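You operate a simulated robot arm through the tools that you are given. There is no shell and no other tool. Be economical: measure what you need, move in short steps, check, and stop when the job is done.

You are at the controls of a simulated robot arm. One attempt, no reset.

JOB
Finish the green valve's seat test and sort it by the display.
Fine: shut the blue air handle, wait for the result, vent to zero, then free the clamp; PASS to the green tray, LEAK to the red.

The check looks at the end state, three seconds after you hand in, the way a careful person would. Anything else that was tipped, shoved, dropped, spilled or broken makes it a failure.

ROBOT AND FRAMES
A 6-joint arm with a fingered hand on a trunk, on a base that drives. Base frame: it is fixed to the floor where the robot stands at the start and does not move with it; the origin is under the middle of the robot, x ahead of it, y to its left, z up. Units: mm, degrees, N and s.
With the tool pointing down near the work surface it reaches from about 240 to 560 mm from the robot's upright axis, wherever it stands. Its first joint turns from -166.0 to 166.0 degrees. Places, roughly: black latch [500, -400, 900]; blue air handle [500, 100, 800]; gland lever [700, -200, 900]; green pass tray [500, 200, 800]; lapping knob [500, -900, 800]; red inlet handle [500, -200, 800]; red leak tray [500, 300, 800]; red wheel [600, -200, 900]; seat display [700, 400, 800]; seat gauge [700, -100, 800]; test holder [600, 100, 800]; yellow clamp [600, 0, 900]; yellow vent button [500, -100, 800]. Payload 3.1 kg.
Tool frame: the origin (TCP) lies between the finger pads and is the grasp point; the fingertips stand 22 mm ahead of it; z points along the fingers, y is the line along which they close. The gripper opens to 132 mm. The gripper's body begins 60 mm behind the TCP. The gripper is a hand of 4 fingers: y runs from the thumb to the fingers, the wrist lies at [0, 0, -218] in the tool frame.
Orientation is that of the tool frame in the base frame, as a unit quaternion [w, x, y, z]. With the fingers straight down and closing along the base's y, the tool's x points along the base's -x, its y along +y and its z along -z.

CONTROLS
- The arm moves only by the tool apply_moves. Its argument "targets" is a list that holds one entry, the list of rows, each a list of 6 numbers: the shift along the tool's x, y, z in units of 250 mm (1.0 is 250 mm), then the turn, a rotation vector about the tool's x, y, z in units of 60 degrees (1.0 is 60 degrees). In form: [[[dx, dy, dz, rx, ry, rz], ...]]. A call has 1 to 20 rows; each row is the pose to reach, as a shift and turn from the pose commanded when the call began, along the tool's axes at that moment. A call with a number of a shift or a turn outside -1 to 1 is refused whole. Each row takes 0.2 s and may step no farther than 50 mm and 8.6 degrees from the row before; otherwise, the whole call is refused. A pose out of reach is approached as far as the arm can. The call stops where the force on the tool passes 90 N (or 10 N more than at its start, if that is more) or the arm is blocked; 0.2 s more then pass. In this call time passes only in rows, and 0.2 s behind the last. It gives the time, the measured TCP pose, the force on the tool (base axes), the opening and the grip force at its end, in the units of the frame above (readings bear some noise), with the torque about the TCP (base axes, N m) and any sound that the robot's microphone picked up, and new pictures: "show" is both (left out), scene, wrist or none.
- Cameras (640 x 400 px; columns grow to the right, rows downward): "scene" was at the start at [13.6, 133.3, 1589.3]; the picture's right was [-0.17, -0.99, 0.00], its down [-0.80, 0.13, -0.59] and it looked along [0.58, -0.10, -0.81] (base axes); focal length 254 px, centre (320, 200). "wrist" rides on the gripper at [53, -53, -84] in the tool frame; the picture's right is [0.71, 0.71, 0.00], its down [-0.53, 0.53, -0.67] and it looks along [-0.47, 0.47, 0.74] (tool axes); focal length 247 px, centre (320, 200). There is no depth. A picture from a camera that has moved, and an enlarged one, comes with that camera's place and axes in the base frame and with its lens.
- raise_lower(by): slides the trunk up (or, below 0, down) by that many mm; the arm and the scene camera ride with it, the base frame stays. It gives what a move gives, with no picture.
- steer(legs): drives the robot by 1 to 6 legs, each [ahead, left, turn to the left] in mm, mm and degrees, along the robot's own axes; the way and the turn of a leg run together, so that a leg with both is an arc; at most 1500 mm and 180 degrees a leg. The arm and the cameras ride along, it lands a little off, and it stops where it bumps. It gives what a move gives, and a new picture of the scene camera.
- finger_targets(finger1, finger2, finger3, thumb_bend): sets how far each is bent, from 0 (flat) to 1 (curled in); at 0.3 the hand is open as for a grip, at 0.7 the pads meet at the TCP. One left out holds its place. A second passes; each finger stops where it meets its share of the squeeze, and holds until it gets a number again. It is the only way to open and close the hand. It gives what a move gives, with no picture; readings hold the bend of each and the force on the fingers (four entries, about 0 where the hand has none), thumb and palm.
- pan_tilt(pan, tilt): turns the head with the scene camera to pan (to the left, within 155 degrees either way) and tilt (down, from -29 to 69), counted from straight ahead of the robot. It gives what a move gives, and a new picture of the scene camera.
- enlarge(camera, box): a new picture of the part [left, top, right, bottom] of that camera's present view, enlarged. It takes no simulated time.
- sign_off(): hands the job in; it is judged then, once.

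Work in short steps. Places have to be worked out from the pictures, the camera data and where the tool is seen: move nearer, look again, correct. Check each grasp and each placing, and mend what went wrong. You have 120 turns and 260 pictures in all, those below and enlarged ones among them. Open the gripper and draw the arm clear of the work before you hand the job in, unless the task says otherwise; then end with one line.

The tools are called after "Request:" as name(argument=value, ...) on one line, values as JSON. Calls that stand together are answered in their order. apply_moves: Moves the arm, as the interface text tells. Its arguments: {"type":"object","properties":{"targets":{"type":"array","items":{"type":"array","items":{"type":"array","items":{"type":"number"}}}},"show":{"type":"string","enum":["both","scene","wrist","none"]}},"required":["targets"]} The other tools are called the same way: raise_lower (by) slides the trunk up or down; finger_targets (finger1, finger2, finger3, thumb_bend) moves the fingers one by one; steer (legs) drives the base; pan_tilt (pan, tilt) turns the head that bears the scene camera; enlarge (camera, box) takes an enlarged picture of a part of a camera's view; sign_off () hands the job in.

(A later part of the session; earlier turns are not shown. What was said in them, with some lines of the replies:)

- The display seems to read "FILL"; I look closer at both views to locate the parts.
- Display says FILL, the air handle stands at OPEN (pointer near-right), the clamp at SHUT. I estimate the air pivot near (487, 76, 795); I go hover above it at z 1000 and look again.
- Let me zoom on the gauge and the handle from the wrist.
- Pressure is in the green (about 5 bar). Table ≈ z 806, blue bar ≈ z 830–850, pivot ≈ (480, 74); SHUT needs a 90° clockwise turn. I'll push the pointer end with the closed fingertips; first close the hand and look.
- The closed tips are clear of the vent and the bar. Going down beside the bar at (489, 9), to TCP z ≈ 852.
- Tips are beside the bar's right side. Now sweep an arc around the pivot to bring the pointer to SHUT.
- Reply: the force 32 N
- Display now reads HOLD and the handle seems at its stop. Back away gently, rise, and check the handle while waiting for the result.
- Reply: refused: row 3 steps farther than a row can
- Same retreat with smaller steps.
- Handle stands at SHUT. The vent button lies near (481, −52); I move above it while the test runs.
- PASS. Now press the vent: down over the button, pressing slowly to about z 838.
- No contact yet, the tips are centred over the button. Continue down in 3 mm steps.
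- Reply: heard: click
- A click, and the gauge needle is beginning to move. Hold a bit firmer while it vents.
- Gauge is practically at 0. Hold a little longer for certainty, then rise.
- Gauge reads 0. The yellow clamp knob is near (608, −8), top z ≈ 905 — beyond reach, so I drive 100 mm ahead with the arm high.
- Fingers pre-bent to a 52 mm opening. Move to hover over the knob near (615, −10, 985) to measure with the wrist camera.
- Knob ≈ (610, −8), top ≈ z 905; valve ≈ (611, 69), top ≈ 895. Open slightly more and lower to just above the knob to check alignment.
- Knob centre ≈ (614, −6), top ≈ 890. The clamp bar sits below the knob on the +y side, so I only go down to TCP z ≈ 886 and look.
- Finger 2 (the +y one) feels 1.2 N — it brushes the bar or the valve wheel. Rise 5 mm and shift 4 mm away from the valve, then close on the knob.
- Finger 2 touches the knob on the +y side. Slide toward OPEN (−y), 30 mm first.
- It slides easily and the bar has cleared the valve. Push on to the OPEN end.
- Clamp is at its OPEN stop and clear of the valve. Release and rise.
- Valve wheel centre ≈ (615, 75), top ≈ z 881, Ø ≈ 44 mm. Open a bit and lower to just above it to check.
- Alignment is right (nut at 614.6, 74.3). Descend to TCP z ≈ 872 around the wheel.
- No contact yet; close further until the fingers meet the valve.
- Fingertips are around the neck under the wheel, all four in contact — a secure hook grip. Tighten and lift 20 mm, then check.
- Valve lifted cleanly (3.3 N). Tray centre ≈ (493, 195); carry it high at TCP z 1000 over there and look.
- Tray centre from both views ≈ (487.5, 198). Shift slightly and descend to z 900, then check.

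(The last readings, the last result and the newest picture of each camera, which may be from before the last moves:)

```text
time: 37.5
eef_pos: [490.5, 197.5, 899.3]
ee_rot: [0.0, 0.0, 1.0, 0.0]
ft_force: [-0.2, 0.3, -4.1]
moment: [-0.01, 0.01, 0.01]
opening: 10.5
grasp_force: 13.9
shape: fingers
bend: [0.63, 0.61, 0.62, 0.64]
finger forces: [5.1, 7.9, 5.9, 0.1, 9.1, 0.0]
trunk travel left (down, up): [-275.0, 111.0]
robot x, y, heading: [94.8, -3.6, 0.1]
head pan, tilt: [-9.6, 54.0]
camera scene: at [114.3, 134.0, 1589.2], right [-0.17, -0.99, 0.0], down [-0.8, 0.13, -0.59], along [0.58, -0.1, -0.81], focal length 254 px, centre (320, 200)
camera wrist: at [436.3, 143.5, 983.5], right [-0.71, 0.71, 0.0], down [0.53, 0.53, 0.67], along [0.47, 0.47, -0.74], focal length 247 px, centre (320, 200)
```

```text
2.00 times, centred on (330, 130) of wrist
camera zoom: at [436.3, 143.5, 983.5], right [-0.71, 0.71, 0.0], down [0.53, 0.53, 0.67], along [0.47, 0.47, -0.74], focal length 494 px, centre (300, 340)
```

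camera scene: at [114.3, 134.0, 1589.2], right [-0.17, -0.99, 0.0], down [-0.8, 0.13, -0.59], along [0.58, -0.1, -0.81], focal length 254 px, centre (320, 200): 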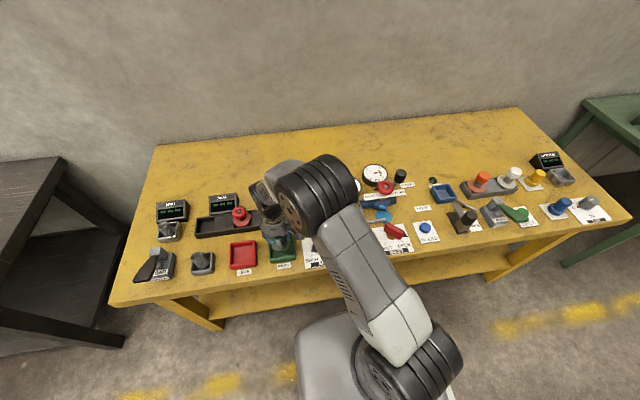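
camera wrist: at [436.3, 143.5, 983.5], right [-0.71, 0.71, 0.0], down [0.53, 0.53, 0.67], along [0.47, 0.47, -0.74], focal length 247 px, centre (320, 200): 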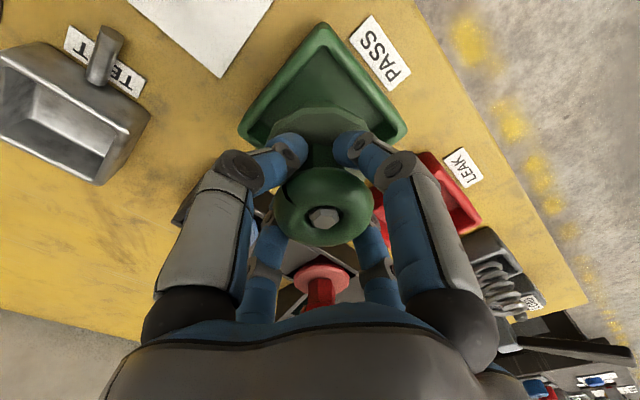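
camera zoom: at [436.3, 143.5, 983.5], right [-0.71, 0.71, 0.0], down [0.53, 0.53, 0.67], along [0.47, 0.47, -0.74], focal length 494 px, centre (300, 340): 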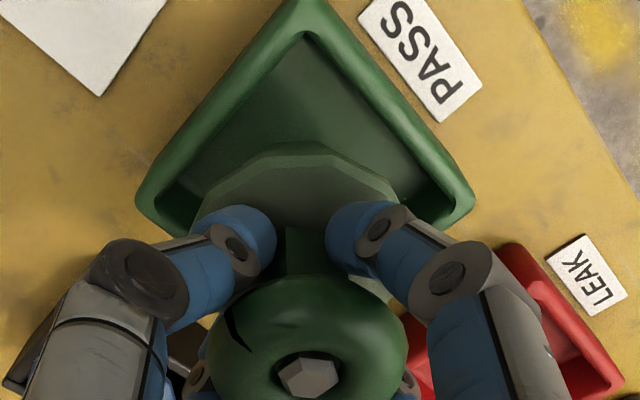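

Alignment good (tray centre ≈ 488.5, 198.6). Lower until it touches.

Request:
apply_moves(targets=[[[-0.002, 0.002, 0.06, 0, 0, 0], [-0.002, 0.002, 0.085, 0, 0, 0], [-0.002, 0.002, 0.1, 0, 0, 0]]])

Request:
enlarge(camera="scene", box=[230, 190, 358, 270])

Request:
enlarge(camera="wrist", box=[180, 30, 480, 230])

```text
time: 38.4
eef_pos: [489.3, 197.5, 874.9]
ee_rot: [0.0, 0.0, 1.0, 0.0]
ft_force: [-0.8, -0.3, -4.2]
moment: [0.01, 0.01, 0.04]
opening: 10.7
grasp_force: 14.3
shape: fingers
bend: [0.63, 0.61, 0.62, 0.64]
finger forces: [5.0, 7.9, 5.9, 0.1, 9.1, 0.1]
trunk travel left (down, up): [-275.0, 111.0]
robot x, y, heading: [100.7, -1.1, 0.1]
head pan, tilt: [-9.6, 54.0]
camera scene: at [114.0, 133.7, 1589.2], right [-0.17, -0.99, 0.0], down [-0.8, 0.13, -0.59], along [0.58, -0.1, -0.81], focal length 254 px, centre (320, 200)
camera wrist: at [436.5, 143.8, 959.3], right [-0.71, 0.71, 0.0], down [0.53, 0.53, 0.67], along [0.47, 0.47, -0.74], focal length 247 px, centre (320, 200)
```

scene: 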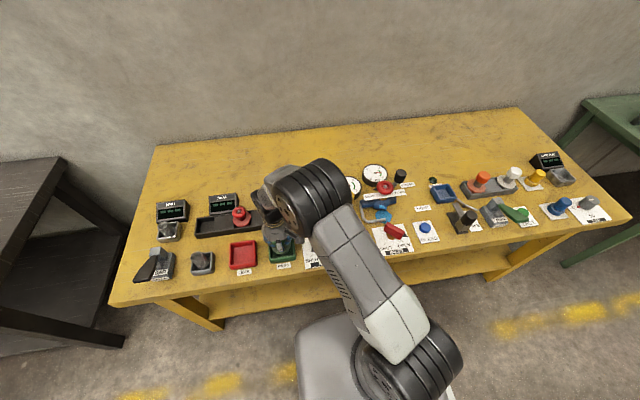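
wrist: 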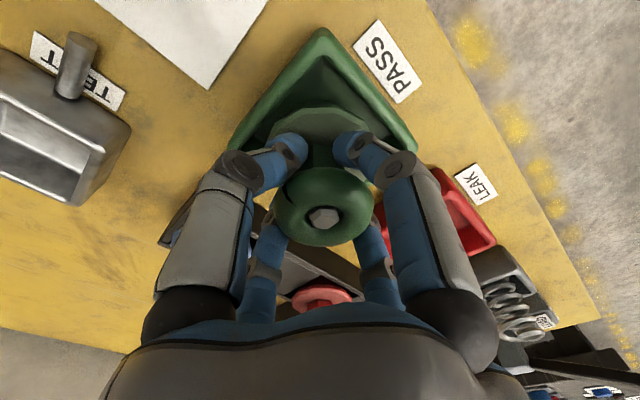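

```text
5.00 times, centred on (294, 230) of scene
camera zoom: at [114.0, 133.7, 1589.2], right [-0.17, -0.99, 0.0], down [-0.8, 0.13, -0.59], along [0.58, -0.1, -0.81], focal length 1270 px, centre (450, 50)
```

zoom: 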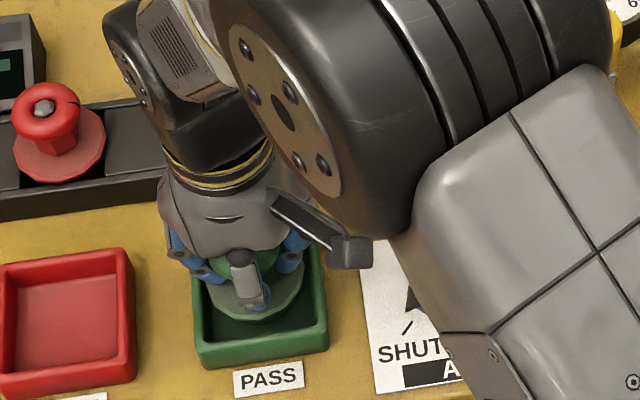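

```text
2.00 times, centred on (330, 130) of wrist
camera zoom: at [436.5, 143.8, 959.3], right [-0.71, 0.71, 0.0], down [0.53, 0.53, 0.67], along [0.47, 0.47, -0.74], focal length 494 px, centre (300, 340)
```

zoom: 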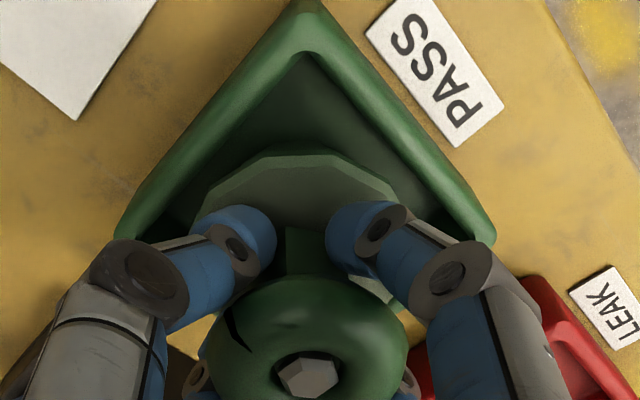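

Centred within the rim, still hanging (4 N). Lower further in 3 mm steps.

Request:
apply_moves(targets=[[[0, 0, 0.012, 0, 0, 0], [0, 0, 0.024, 0, 0, 0], [0, 0, 0.036, 0, 0, 0]]], show="none")

```text
time: 39.1
eef_pos: [489.6, 196.1, 867.0]
ee_rot: [0.003, 0.0, 1.0, 0.001]
ft_force: [0.0, -7.8, 23.9]
moment: [0.02, -0.09, -0.04]
opening: 10.3
grasp_force: 18.4
shape: fingers
bend: [0.63, 0.61, 0.61, 0.65]
finger forces: [7.4, 8.1, 11.6, 0.0, 10.3, 0.0]
trunk travel left (down, up): [-275.0, 111.0]
robot x, y, heading: [99.6, 1.7, -0.2]
head pan, tilt: [-9.6, 54.0]
```

Contact (24 N up). Look whether it sits on the floor or the rim.

Request:
enlarge(camera="scene", box=[240, 210, 320, 270])

Request:
enlarge(camera="wrist", box=[220, 0, 440, 180])

```text
6.67 times, centred on (280, 240) of scene
camera zoom: at [111.0, 130.7, 1589.7], right [-0.17, -0.99, 0.0], down [-0.8, 0.14, -0.59], along [0.58, -0.1, -0.81], focal length 1693 px, centre (587, -67)
```

zoom: 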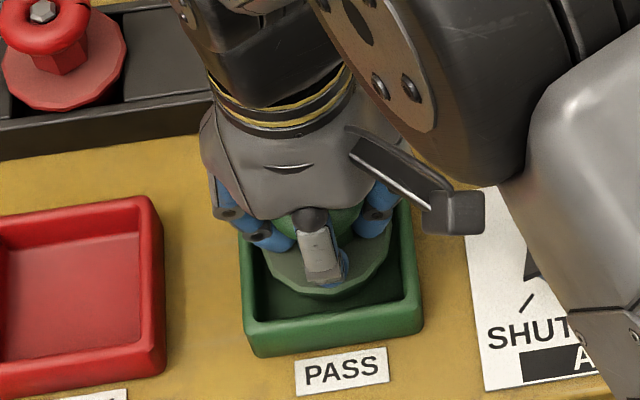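

```text
2.22 times, centred on (330, 90) of wrist
camera zoom: at [435.1, 142.0, 951.9], right [-0.71, 0.71, 0.0], down [0.52, 0.52, 0.67], along [0.48, 0.47, -0.74], focal length 549 px, centre (298, 444)
```

zoom: 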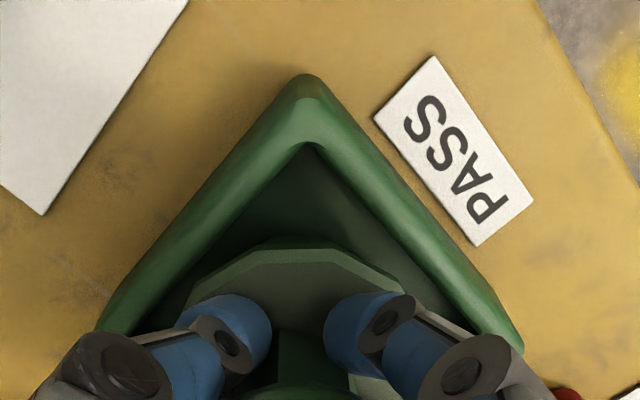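

The lower body appears inside the tray with flange about at rim level. Ease the load by 2 mm and recheck the force before releasing.

Request:
apply_moves(targets=[[[0, 0, -0.01, 0, 0, 0], [0.004, 0.006, -0.01, 0, 0, 0], [0.004, 0.006, -0.01, 0, 0, 0]]], show="wrist")

Request:
enlarge(camera="wrist", box=[220, 80, 440, 260])

```text
time: 40.0
eef_pos: [487.7, 198.7, 867.8]
ee_rot: [0.0, -0.001, 1.0, 0.0]
ft_force: [1.6, -4.0, 12.3]
moment: [0.04, -0.13, -0.03]
opening: 9.4
grasp_force: 15.8
shape: fingers
bend: [0.63, 0.61, 0.61, 0.65]
finger forces: [5.9, 6.9, 8.7, 0.0, 9.3, 0.0]
trunk travel left (down, up): [-275.0, 111.0]
robot x, y, heading: [100.7, 1.6, -0.1]
head pan, tilt: [-9.6, 54.0]
camera wrist: at [434.3, 144.3, 953.1], right [-0.71, 0.71, 0.0], down [0.53, 0.53, 0.67], along [0.47, 0.47, -0.74], focal length 247 px, centre (320, 200)
```

wrist: 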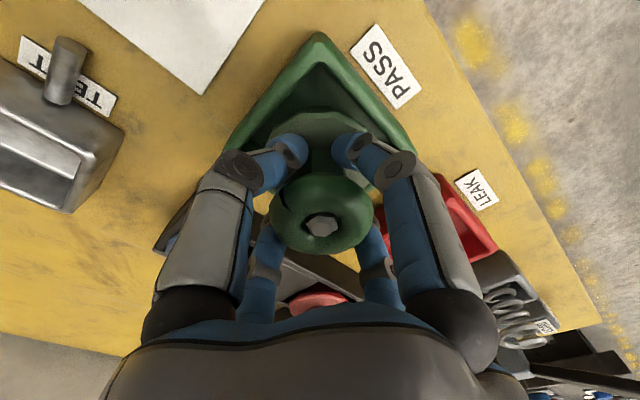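

```text
2.22 times, centred on (330, 170) of wrist
camera zoom: at [434.3, 144.3, 953.1], right [-0.71, 0.71, 0.0], down [0.53, 0.53, 0.67], along [0.47, 0.47, -0.74], focal length 549 px, centre (298, 267)
```

zoom: 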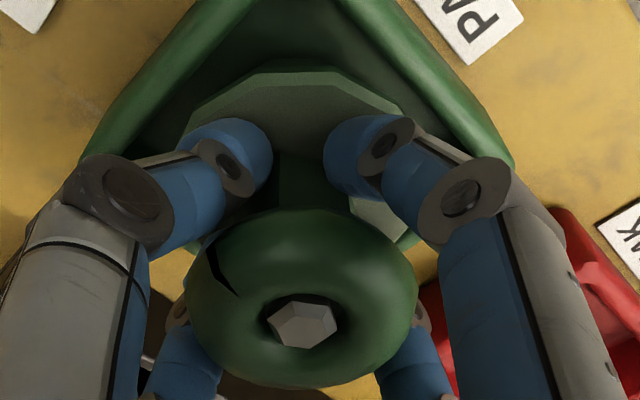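

Centred as well as I can measure. Open the fingers part way and see whether the valve stays upright.

Request:
finger_targets(finger1=0.56, finger2=0.56, finger3=0.56, thumb_bend=0.56)

Request:
enlarge(camera="wrist", box=[220, 80, 440, 260])

Request:
enlarge(camera="scene", box=[240, 210, 320, 270])

```text
time: 41.0
eef_pos: [488.2, 198.2, 868.8]
ee_rot: [0.0, 0.0, 1.0, 0.0]
ft_force: [-0.9, 1.2, 8.3]
moment: [0.06, 0.01, 0.03]
opening: 24.6
grasp_force: 4.6
shape: fingers
bend: [0.57, 0.57, 0.57, 0.56]
finger forces: [3.2, 3.0, 2.9, 0.0, 0.0, 0.0]
trunk travel left (down, up): [-275.0, 111.0]
robot x, y, heading: [97.1, -0.1, -0.1]
head pan, tilt: [-9.6, 54.0]
```

```text
2.22 times, centred on (330, 170) of wrist
camera zoom: at [434.3, 144.9, 953.1], right [-0.71, 0.71, 0.0], down [0.53, 0.53, 0.67], along [0.47, 0.47, -0.74], focal length 549 px, centre (298, 267)
```

zoom: 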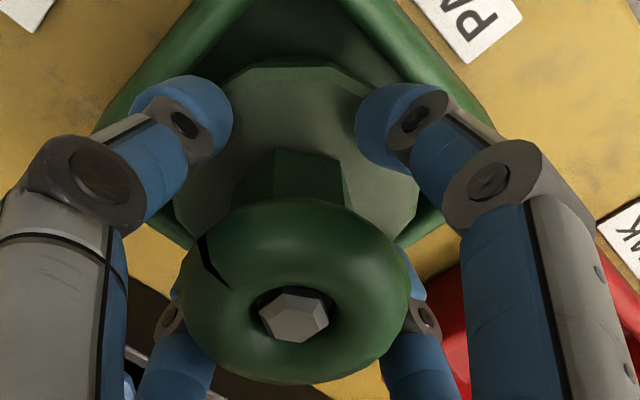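

```text
6.67 times, centred on (280, 240) of scene
camera zoom: at [112.2, 133.0, 1589.3], right [-0.17, -0.99, 0.0], down [-0.8, 0.13, -0.59], along [0.58, -0.1, -0.81], focal length 1693 px, centre (587, -67)
```

zoom: 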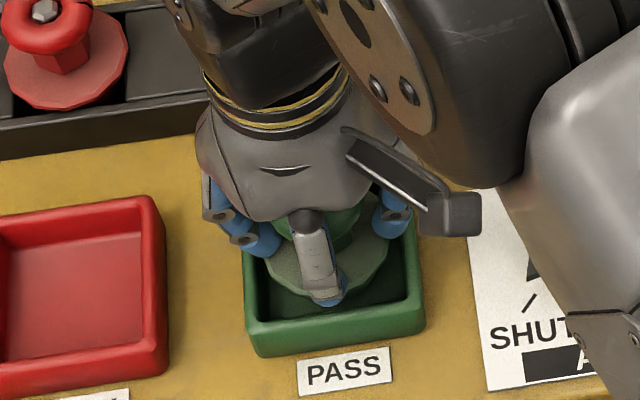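

Fingertips press the flange slightly as they open; rise 4 mm, then open fully past the wheel.

Request:
apply_moves(targets=[[[0, 0, -0.016, 0, 0, 0]]], show="none")

Request:
finger_targets(finger1=0.4, finger2=0.4, finger3=0.4, thumb_bend=0.4)

Request:
enlarge(camera="wrist", box=[180, 30, 480, 230])

Request:
enlarge(camera="scene", box=[240, 210, 320, 270])

```text
time: 41.4
eef_pos: [489.2, 198.6, 873.0]
ee_rot: [-0.001, 0.0, 1.0, 0.0]
ft_force: [0.1, -0.4, 0.2]
moment: [0.0, 0.0, 0.0]
opening: 26.0
grasp_force: 0.1
shape: fingers
bend: [0.56, 0.56, 0.56, 0.56]
finger forces: [0.0, 0.1, 0.1, 0.1, 0.0, 0.1]
trunk travel left (down, up): [-275.0, 111.0]
robot x, y, heading: [99.4, -1.1, 0.0]
head pan, tilt: [-9.6, 54.0]
```

```text
time: 42.4
eef_pos: [489.1, 199.0, 872.6]
ee_rot: [0.0, 0.0, 1.0, 0.0]
ft_force: [0.2, 0.2, 0.4]
moment: [0.0, 0.02, 0.01]
opening: 64.5
grasp_force: 0.0
shape: fingers
bend: [0.4, 0.4, 0.4, 0.4]
finger forces: [0.0, 0.0, 0.0, 0.0, 0.0, 0.0]
trunk travel left (down, up): [-275.0, 111.0]
robot x, y, heading: [98.5, -0.9, -0.1]
head pan, tilt: [-9.6, 54.0]
```

```text
2.00 times, centred on (330, 130) of wrist
camera zoom: at [434.9, 145.1, 956.7], right [-0.71, 0.71, 0.0], down [0.53, 0.53, 0.67], along [0.47, 0.47, -0.74], focal length 494 px, centre (300, 340)
```

zoom: 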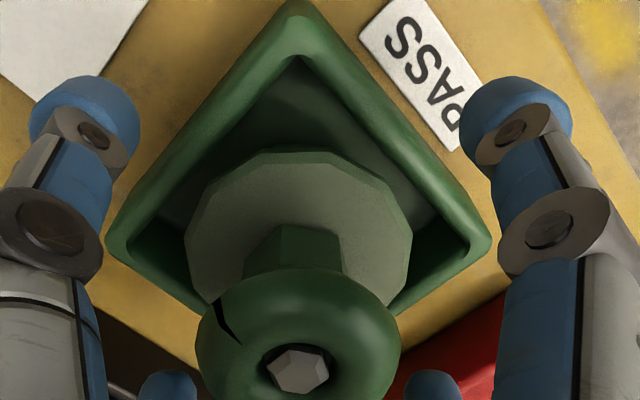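

```text
6.67 times, centred on (280, 240) of scene
camera zoom: at [113.3, 133.4, 1589.3], right [-0.17, -0.99, 0.0], down [-0.8, 0.13, -0.59], along [0.58, -0.1, -0.81], focal length 1693 px, centre (587, -67)
```

zoom: 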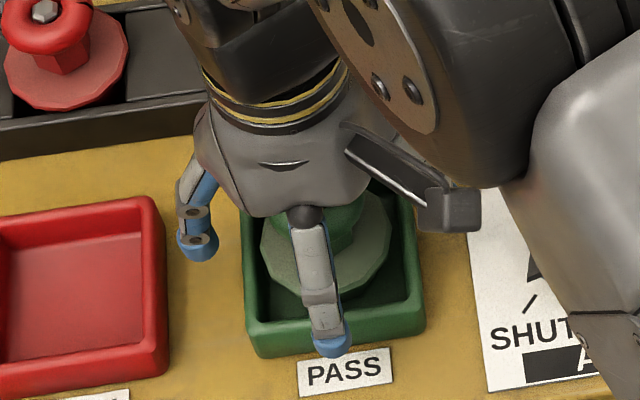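

Valve stands upright in the tray, hand free. Rise straight up, then move aside for a final look.

Request:
apply_moves(targets=[[[0, 0, -0.1, 0, 0, 0], [0, 0, -0.25, 0, 0, 0], [0, 0, -0.4, 0, 0, 0], [0, 0, -0.6, 0, 0, 0], [0.1, -0.15, -0.62, 0, 0, 0], [0.2, -0.3, -0.64, 0, 0, 0], [0.3, -0.45, -0.66, 0, 0, 0], [0.3, -0.64, -0.66, 0, 0, 0]]])

Request:
enlarge(camera="scene", box=[200, 180, 360, 280])

Request:
enlarge(camera="wrist", box=[200, 0, 440, 150])

```text
time: 44.1
eef_pos: [414.7, 36.4, 1038.3]
ee_rot: [0.0, 0.0, 1.0, 0.0]
ft_force: [0.1, -0.7, -0.4]
moment: [0.04, -0.01, -0.02]
opening: 64.2
grasp_force: 0.1
shape: fingers
bend: [0.4, 0.4, 0.4, 0.4]
finger forces: [0.0, 0.0, 0.0, 0.1, 0.0, 0.0]
trunk travel left (down, up): [-275.0, 111.0]
robot x, y, heading: [96.8, 3.1, 0.1]
head pan, tilt: [-9.6, 54.0]
camera scene: at [113.8, 132.2, 1589.4], right [-0.17, -0.99, 0.0], down [-0.8, 0.14, -0.59], along [0.58, -0.1, -0.81], focal length 254 px, centre (320, 200)
camera wrist: at [360.9, -17.1, 1122.5], right [-0.71, 0.71, 0.0], down [0.53, 0.53, 0.67], along [0.47, 0.47, -0.74], focal length 247 px, centre (320, 200)
```

scene: 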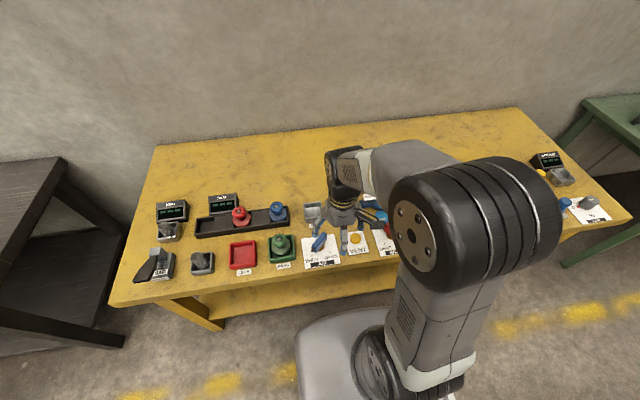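
wrist: 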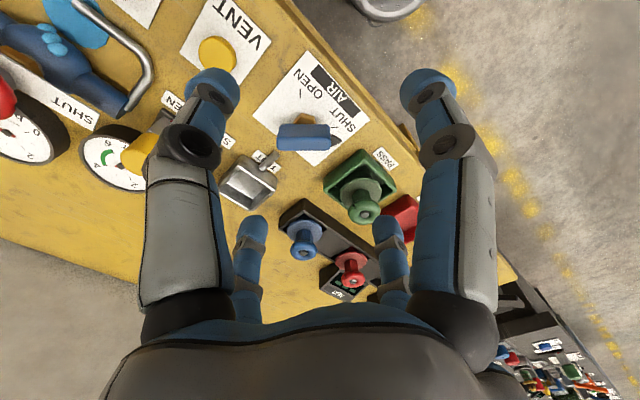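

```text
4.00 times, centred on (280, 230) of scene
camera zoom: at [113.8, 132.2, 1589.4], right [-0.17, -0.99, 0.0], down [-0.8, 0.14, -0.59], along [0.58, -0.1, -0.81], focal length 1016 px, centre (480, 80)
```

zoom: 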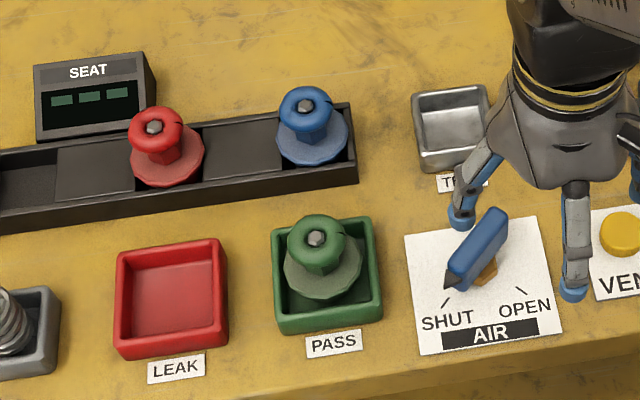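

```text
2.67 times, centred on (320, 75) of wrist
camera zoom: at [360.9, -17.1, 1122.5], right [-0.71, 0.71, 0.0], down [0.53, 0.53, 0.67], along [0.47, 0.47, -0.74], focal length 659 px, centre (320, 533)
```

zoom: 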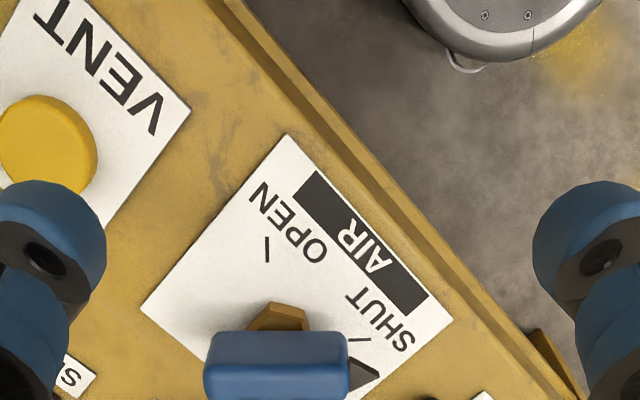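

Valve sits upright in the PASS tray, handle is shut, everything else stands. Open the hand and back off from the bench.

Request:
finger_targets(finger1=0.3, finger2=0.3, finger3=0.3, thumb_bend=0.3)

Request:
steer(legs=[[-130, 0, 0]])

Request:
enlarge(camera="scene", box=[200, 130, 420, 260])

```text
time: 45.1
eef_pos: [414.7, 38.5, 1038.8]
ee_rot: [0.0, 0.0, 1.0, -0.001]
ft_force: [0.5, 0.1, -0.1]
moment: [-0.01, 0.02, -0.02]
opening: 87.3
grasp_force: 0.1
shape: fingers
bend: [0.3, 0.3, 0.3, 0.3]
finger forces: [0.0, 0.0, 0.0, 0.1, 0.0, 0.1]
trunk travel left (down, up): [-275.0, 111.0]
robot x, y, heading: [98.4, 4.3, 0.0]
head pan, tilt: [-9.6, 54.0]
```

```text
time: 46.4
eef_pos: [283.6, 38.3, 1039.9]
ee_rot: [0.001, 0.0, 1.0, 0.0]
ft_force: [0.8, 1.2, -0.6]
moment: [0.0, -0.04, -0.02]
opening: 87.3
grasp_force: 0.0
shape: fingers
bend: [0.3, 0.3, 0.3, 0.3]
finger forces: [0.1, 0.0, 0.1, 0.1, 0.1, 0.0]
trunk travel left (down, up): [-275.0, 111.0]
robot x, y, heading: [-31.2, -1.1, 0.0]
head pan, tilt: [-9.6, 54.0]
camera scene: at [-18.1, 133.4, 1589.3], right [-0.17, -0.99, 0.0], down [-0.8, 0.13, -0.59], along [0.58, -0.1, -0.81], focal length 254 px, centre (320, 200)
```

scene: 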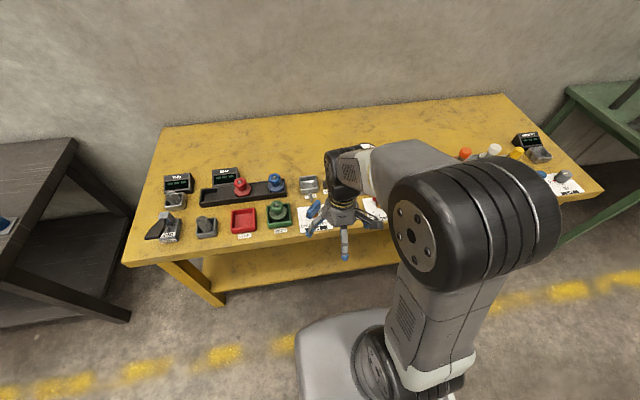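

```text
2.91 times, centred on (310, 195) of scene
camera zoom: at [-18.1, 133.4, 1589.3], right [-0.17, -0.99, 0.0], down [-0.8, 0.13, -0.59], along [0.58, -0.1, -0.81], focal length 739 px, centre (349, 214)
```

zoom: 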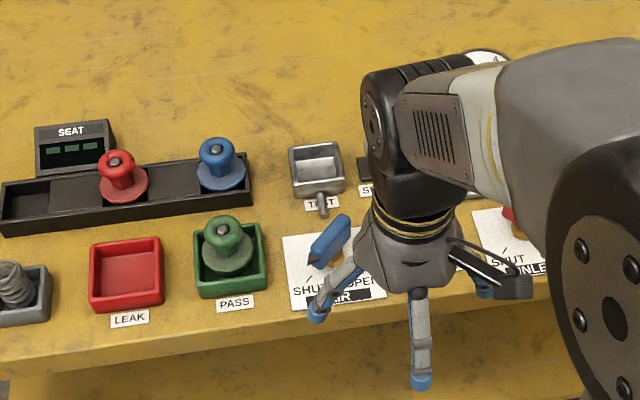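

The arm is clear, the hand is open and the work is in its final state, so I hand in.

Request:
sign_off()

```text
The job is handed in.
```

The green valve passed its seat test and now stands upright in the green PASS tray. The air handle is shut, the gauge was vented to zero before the clamp was opened, and nothing else was disturbed that I could see.
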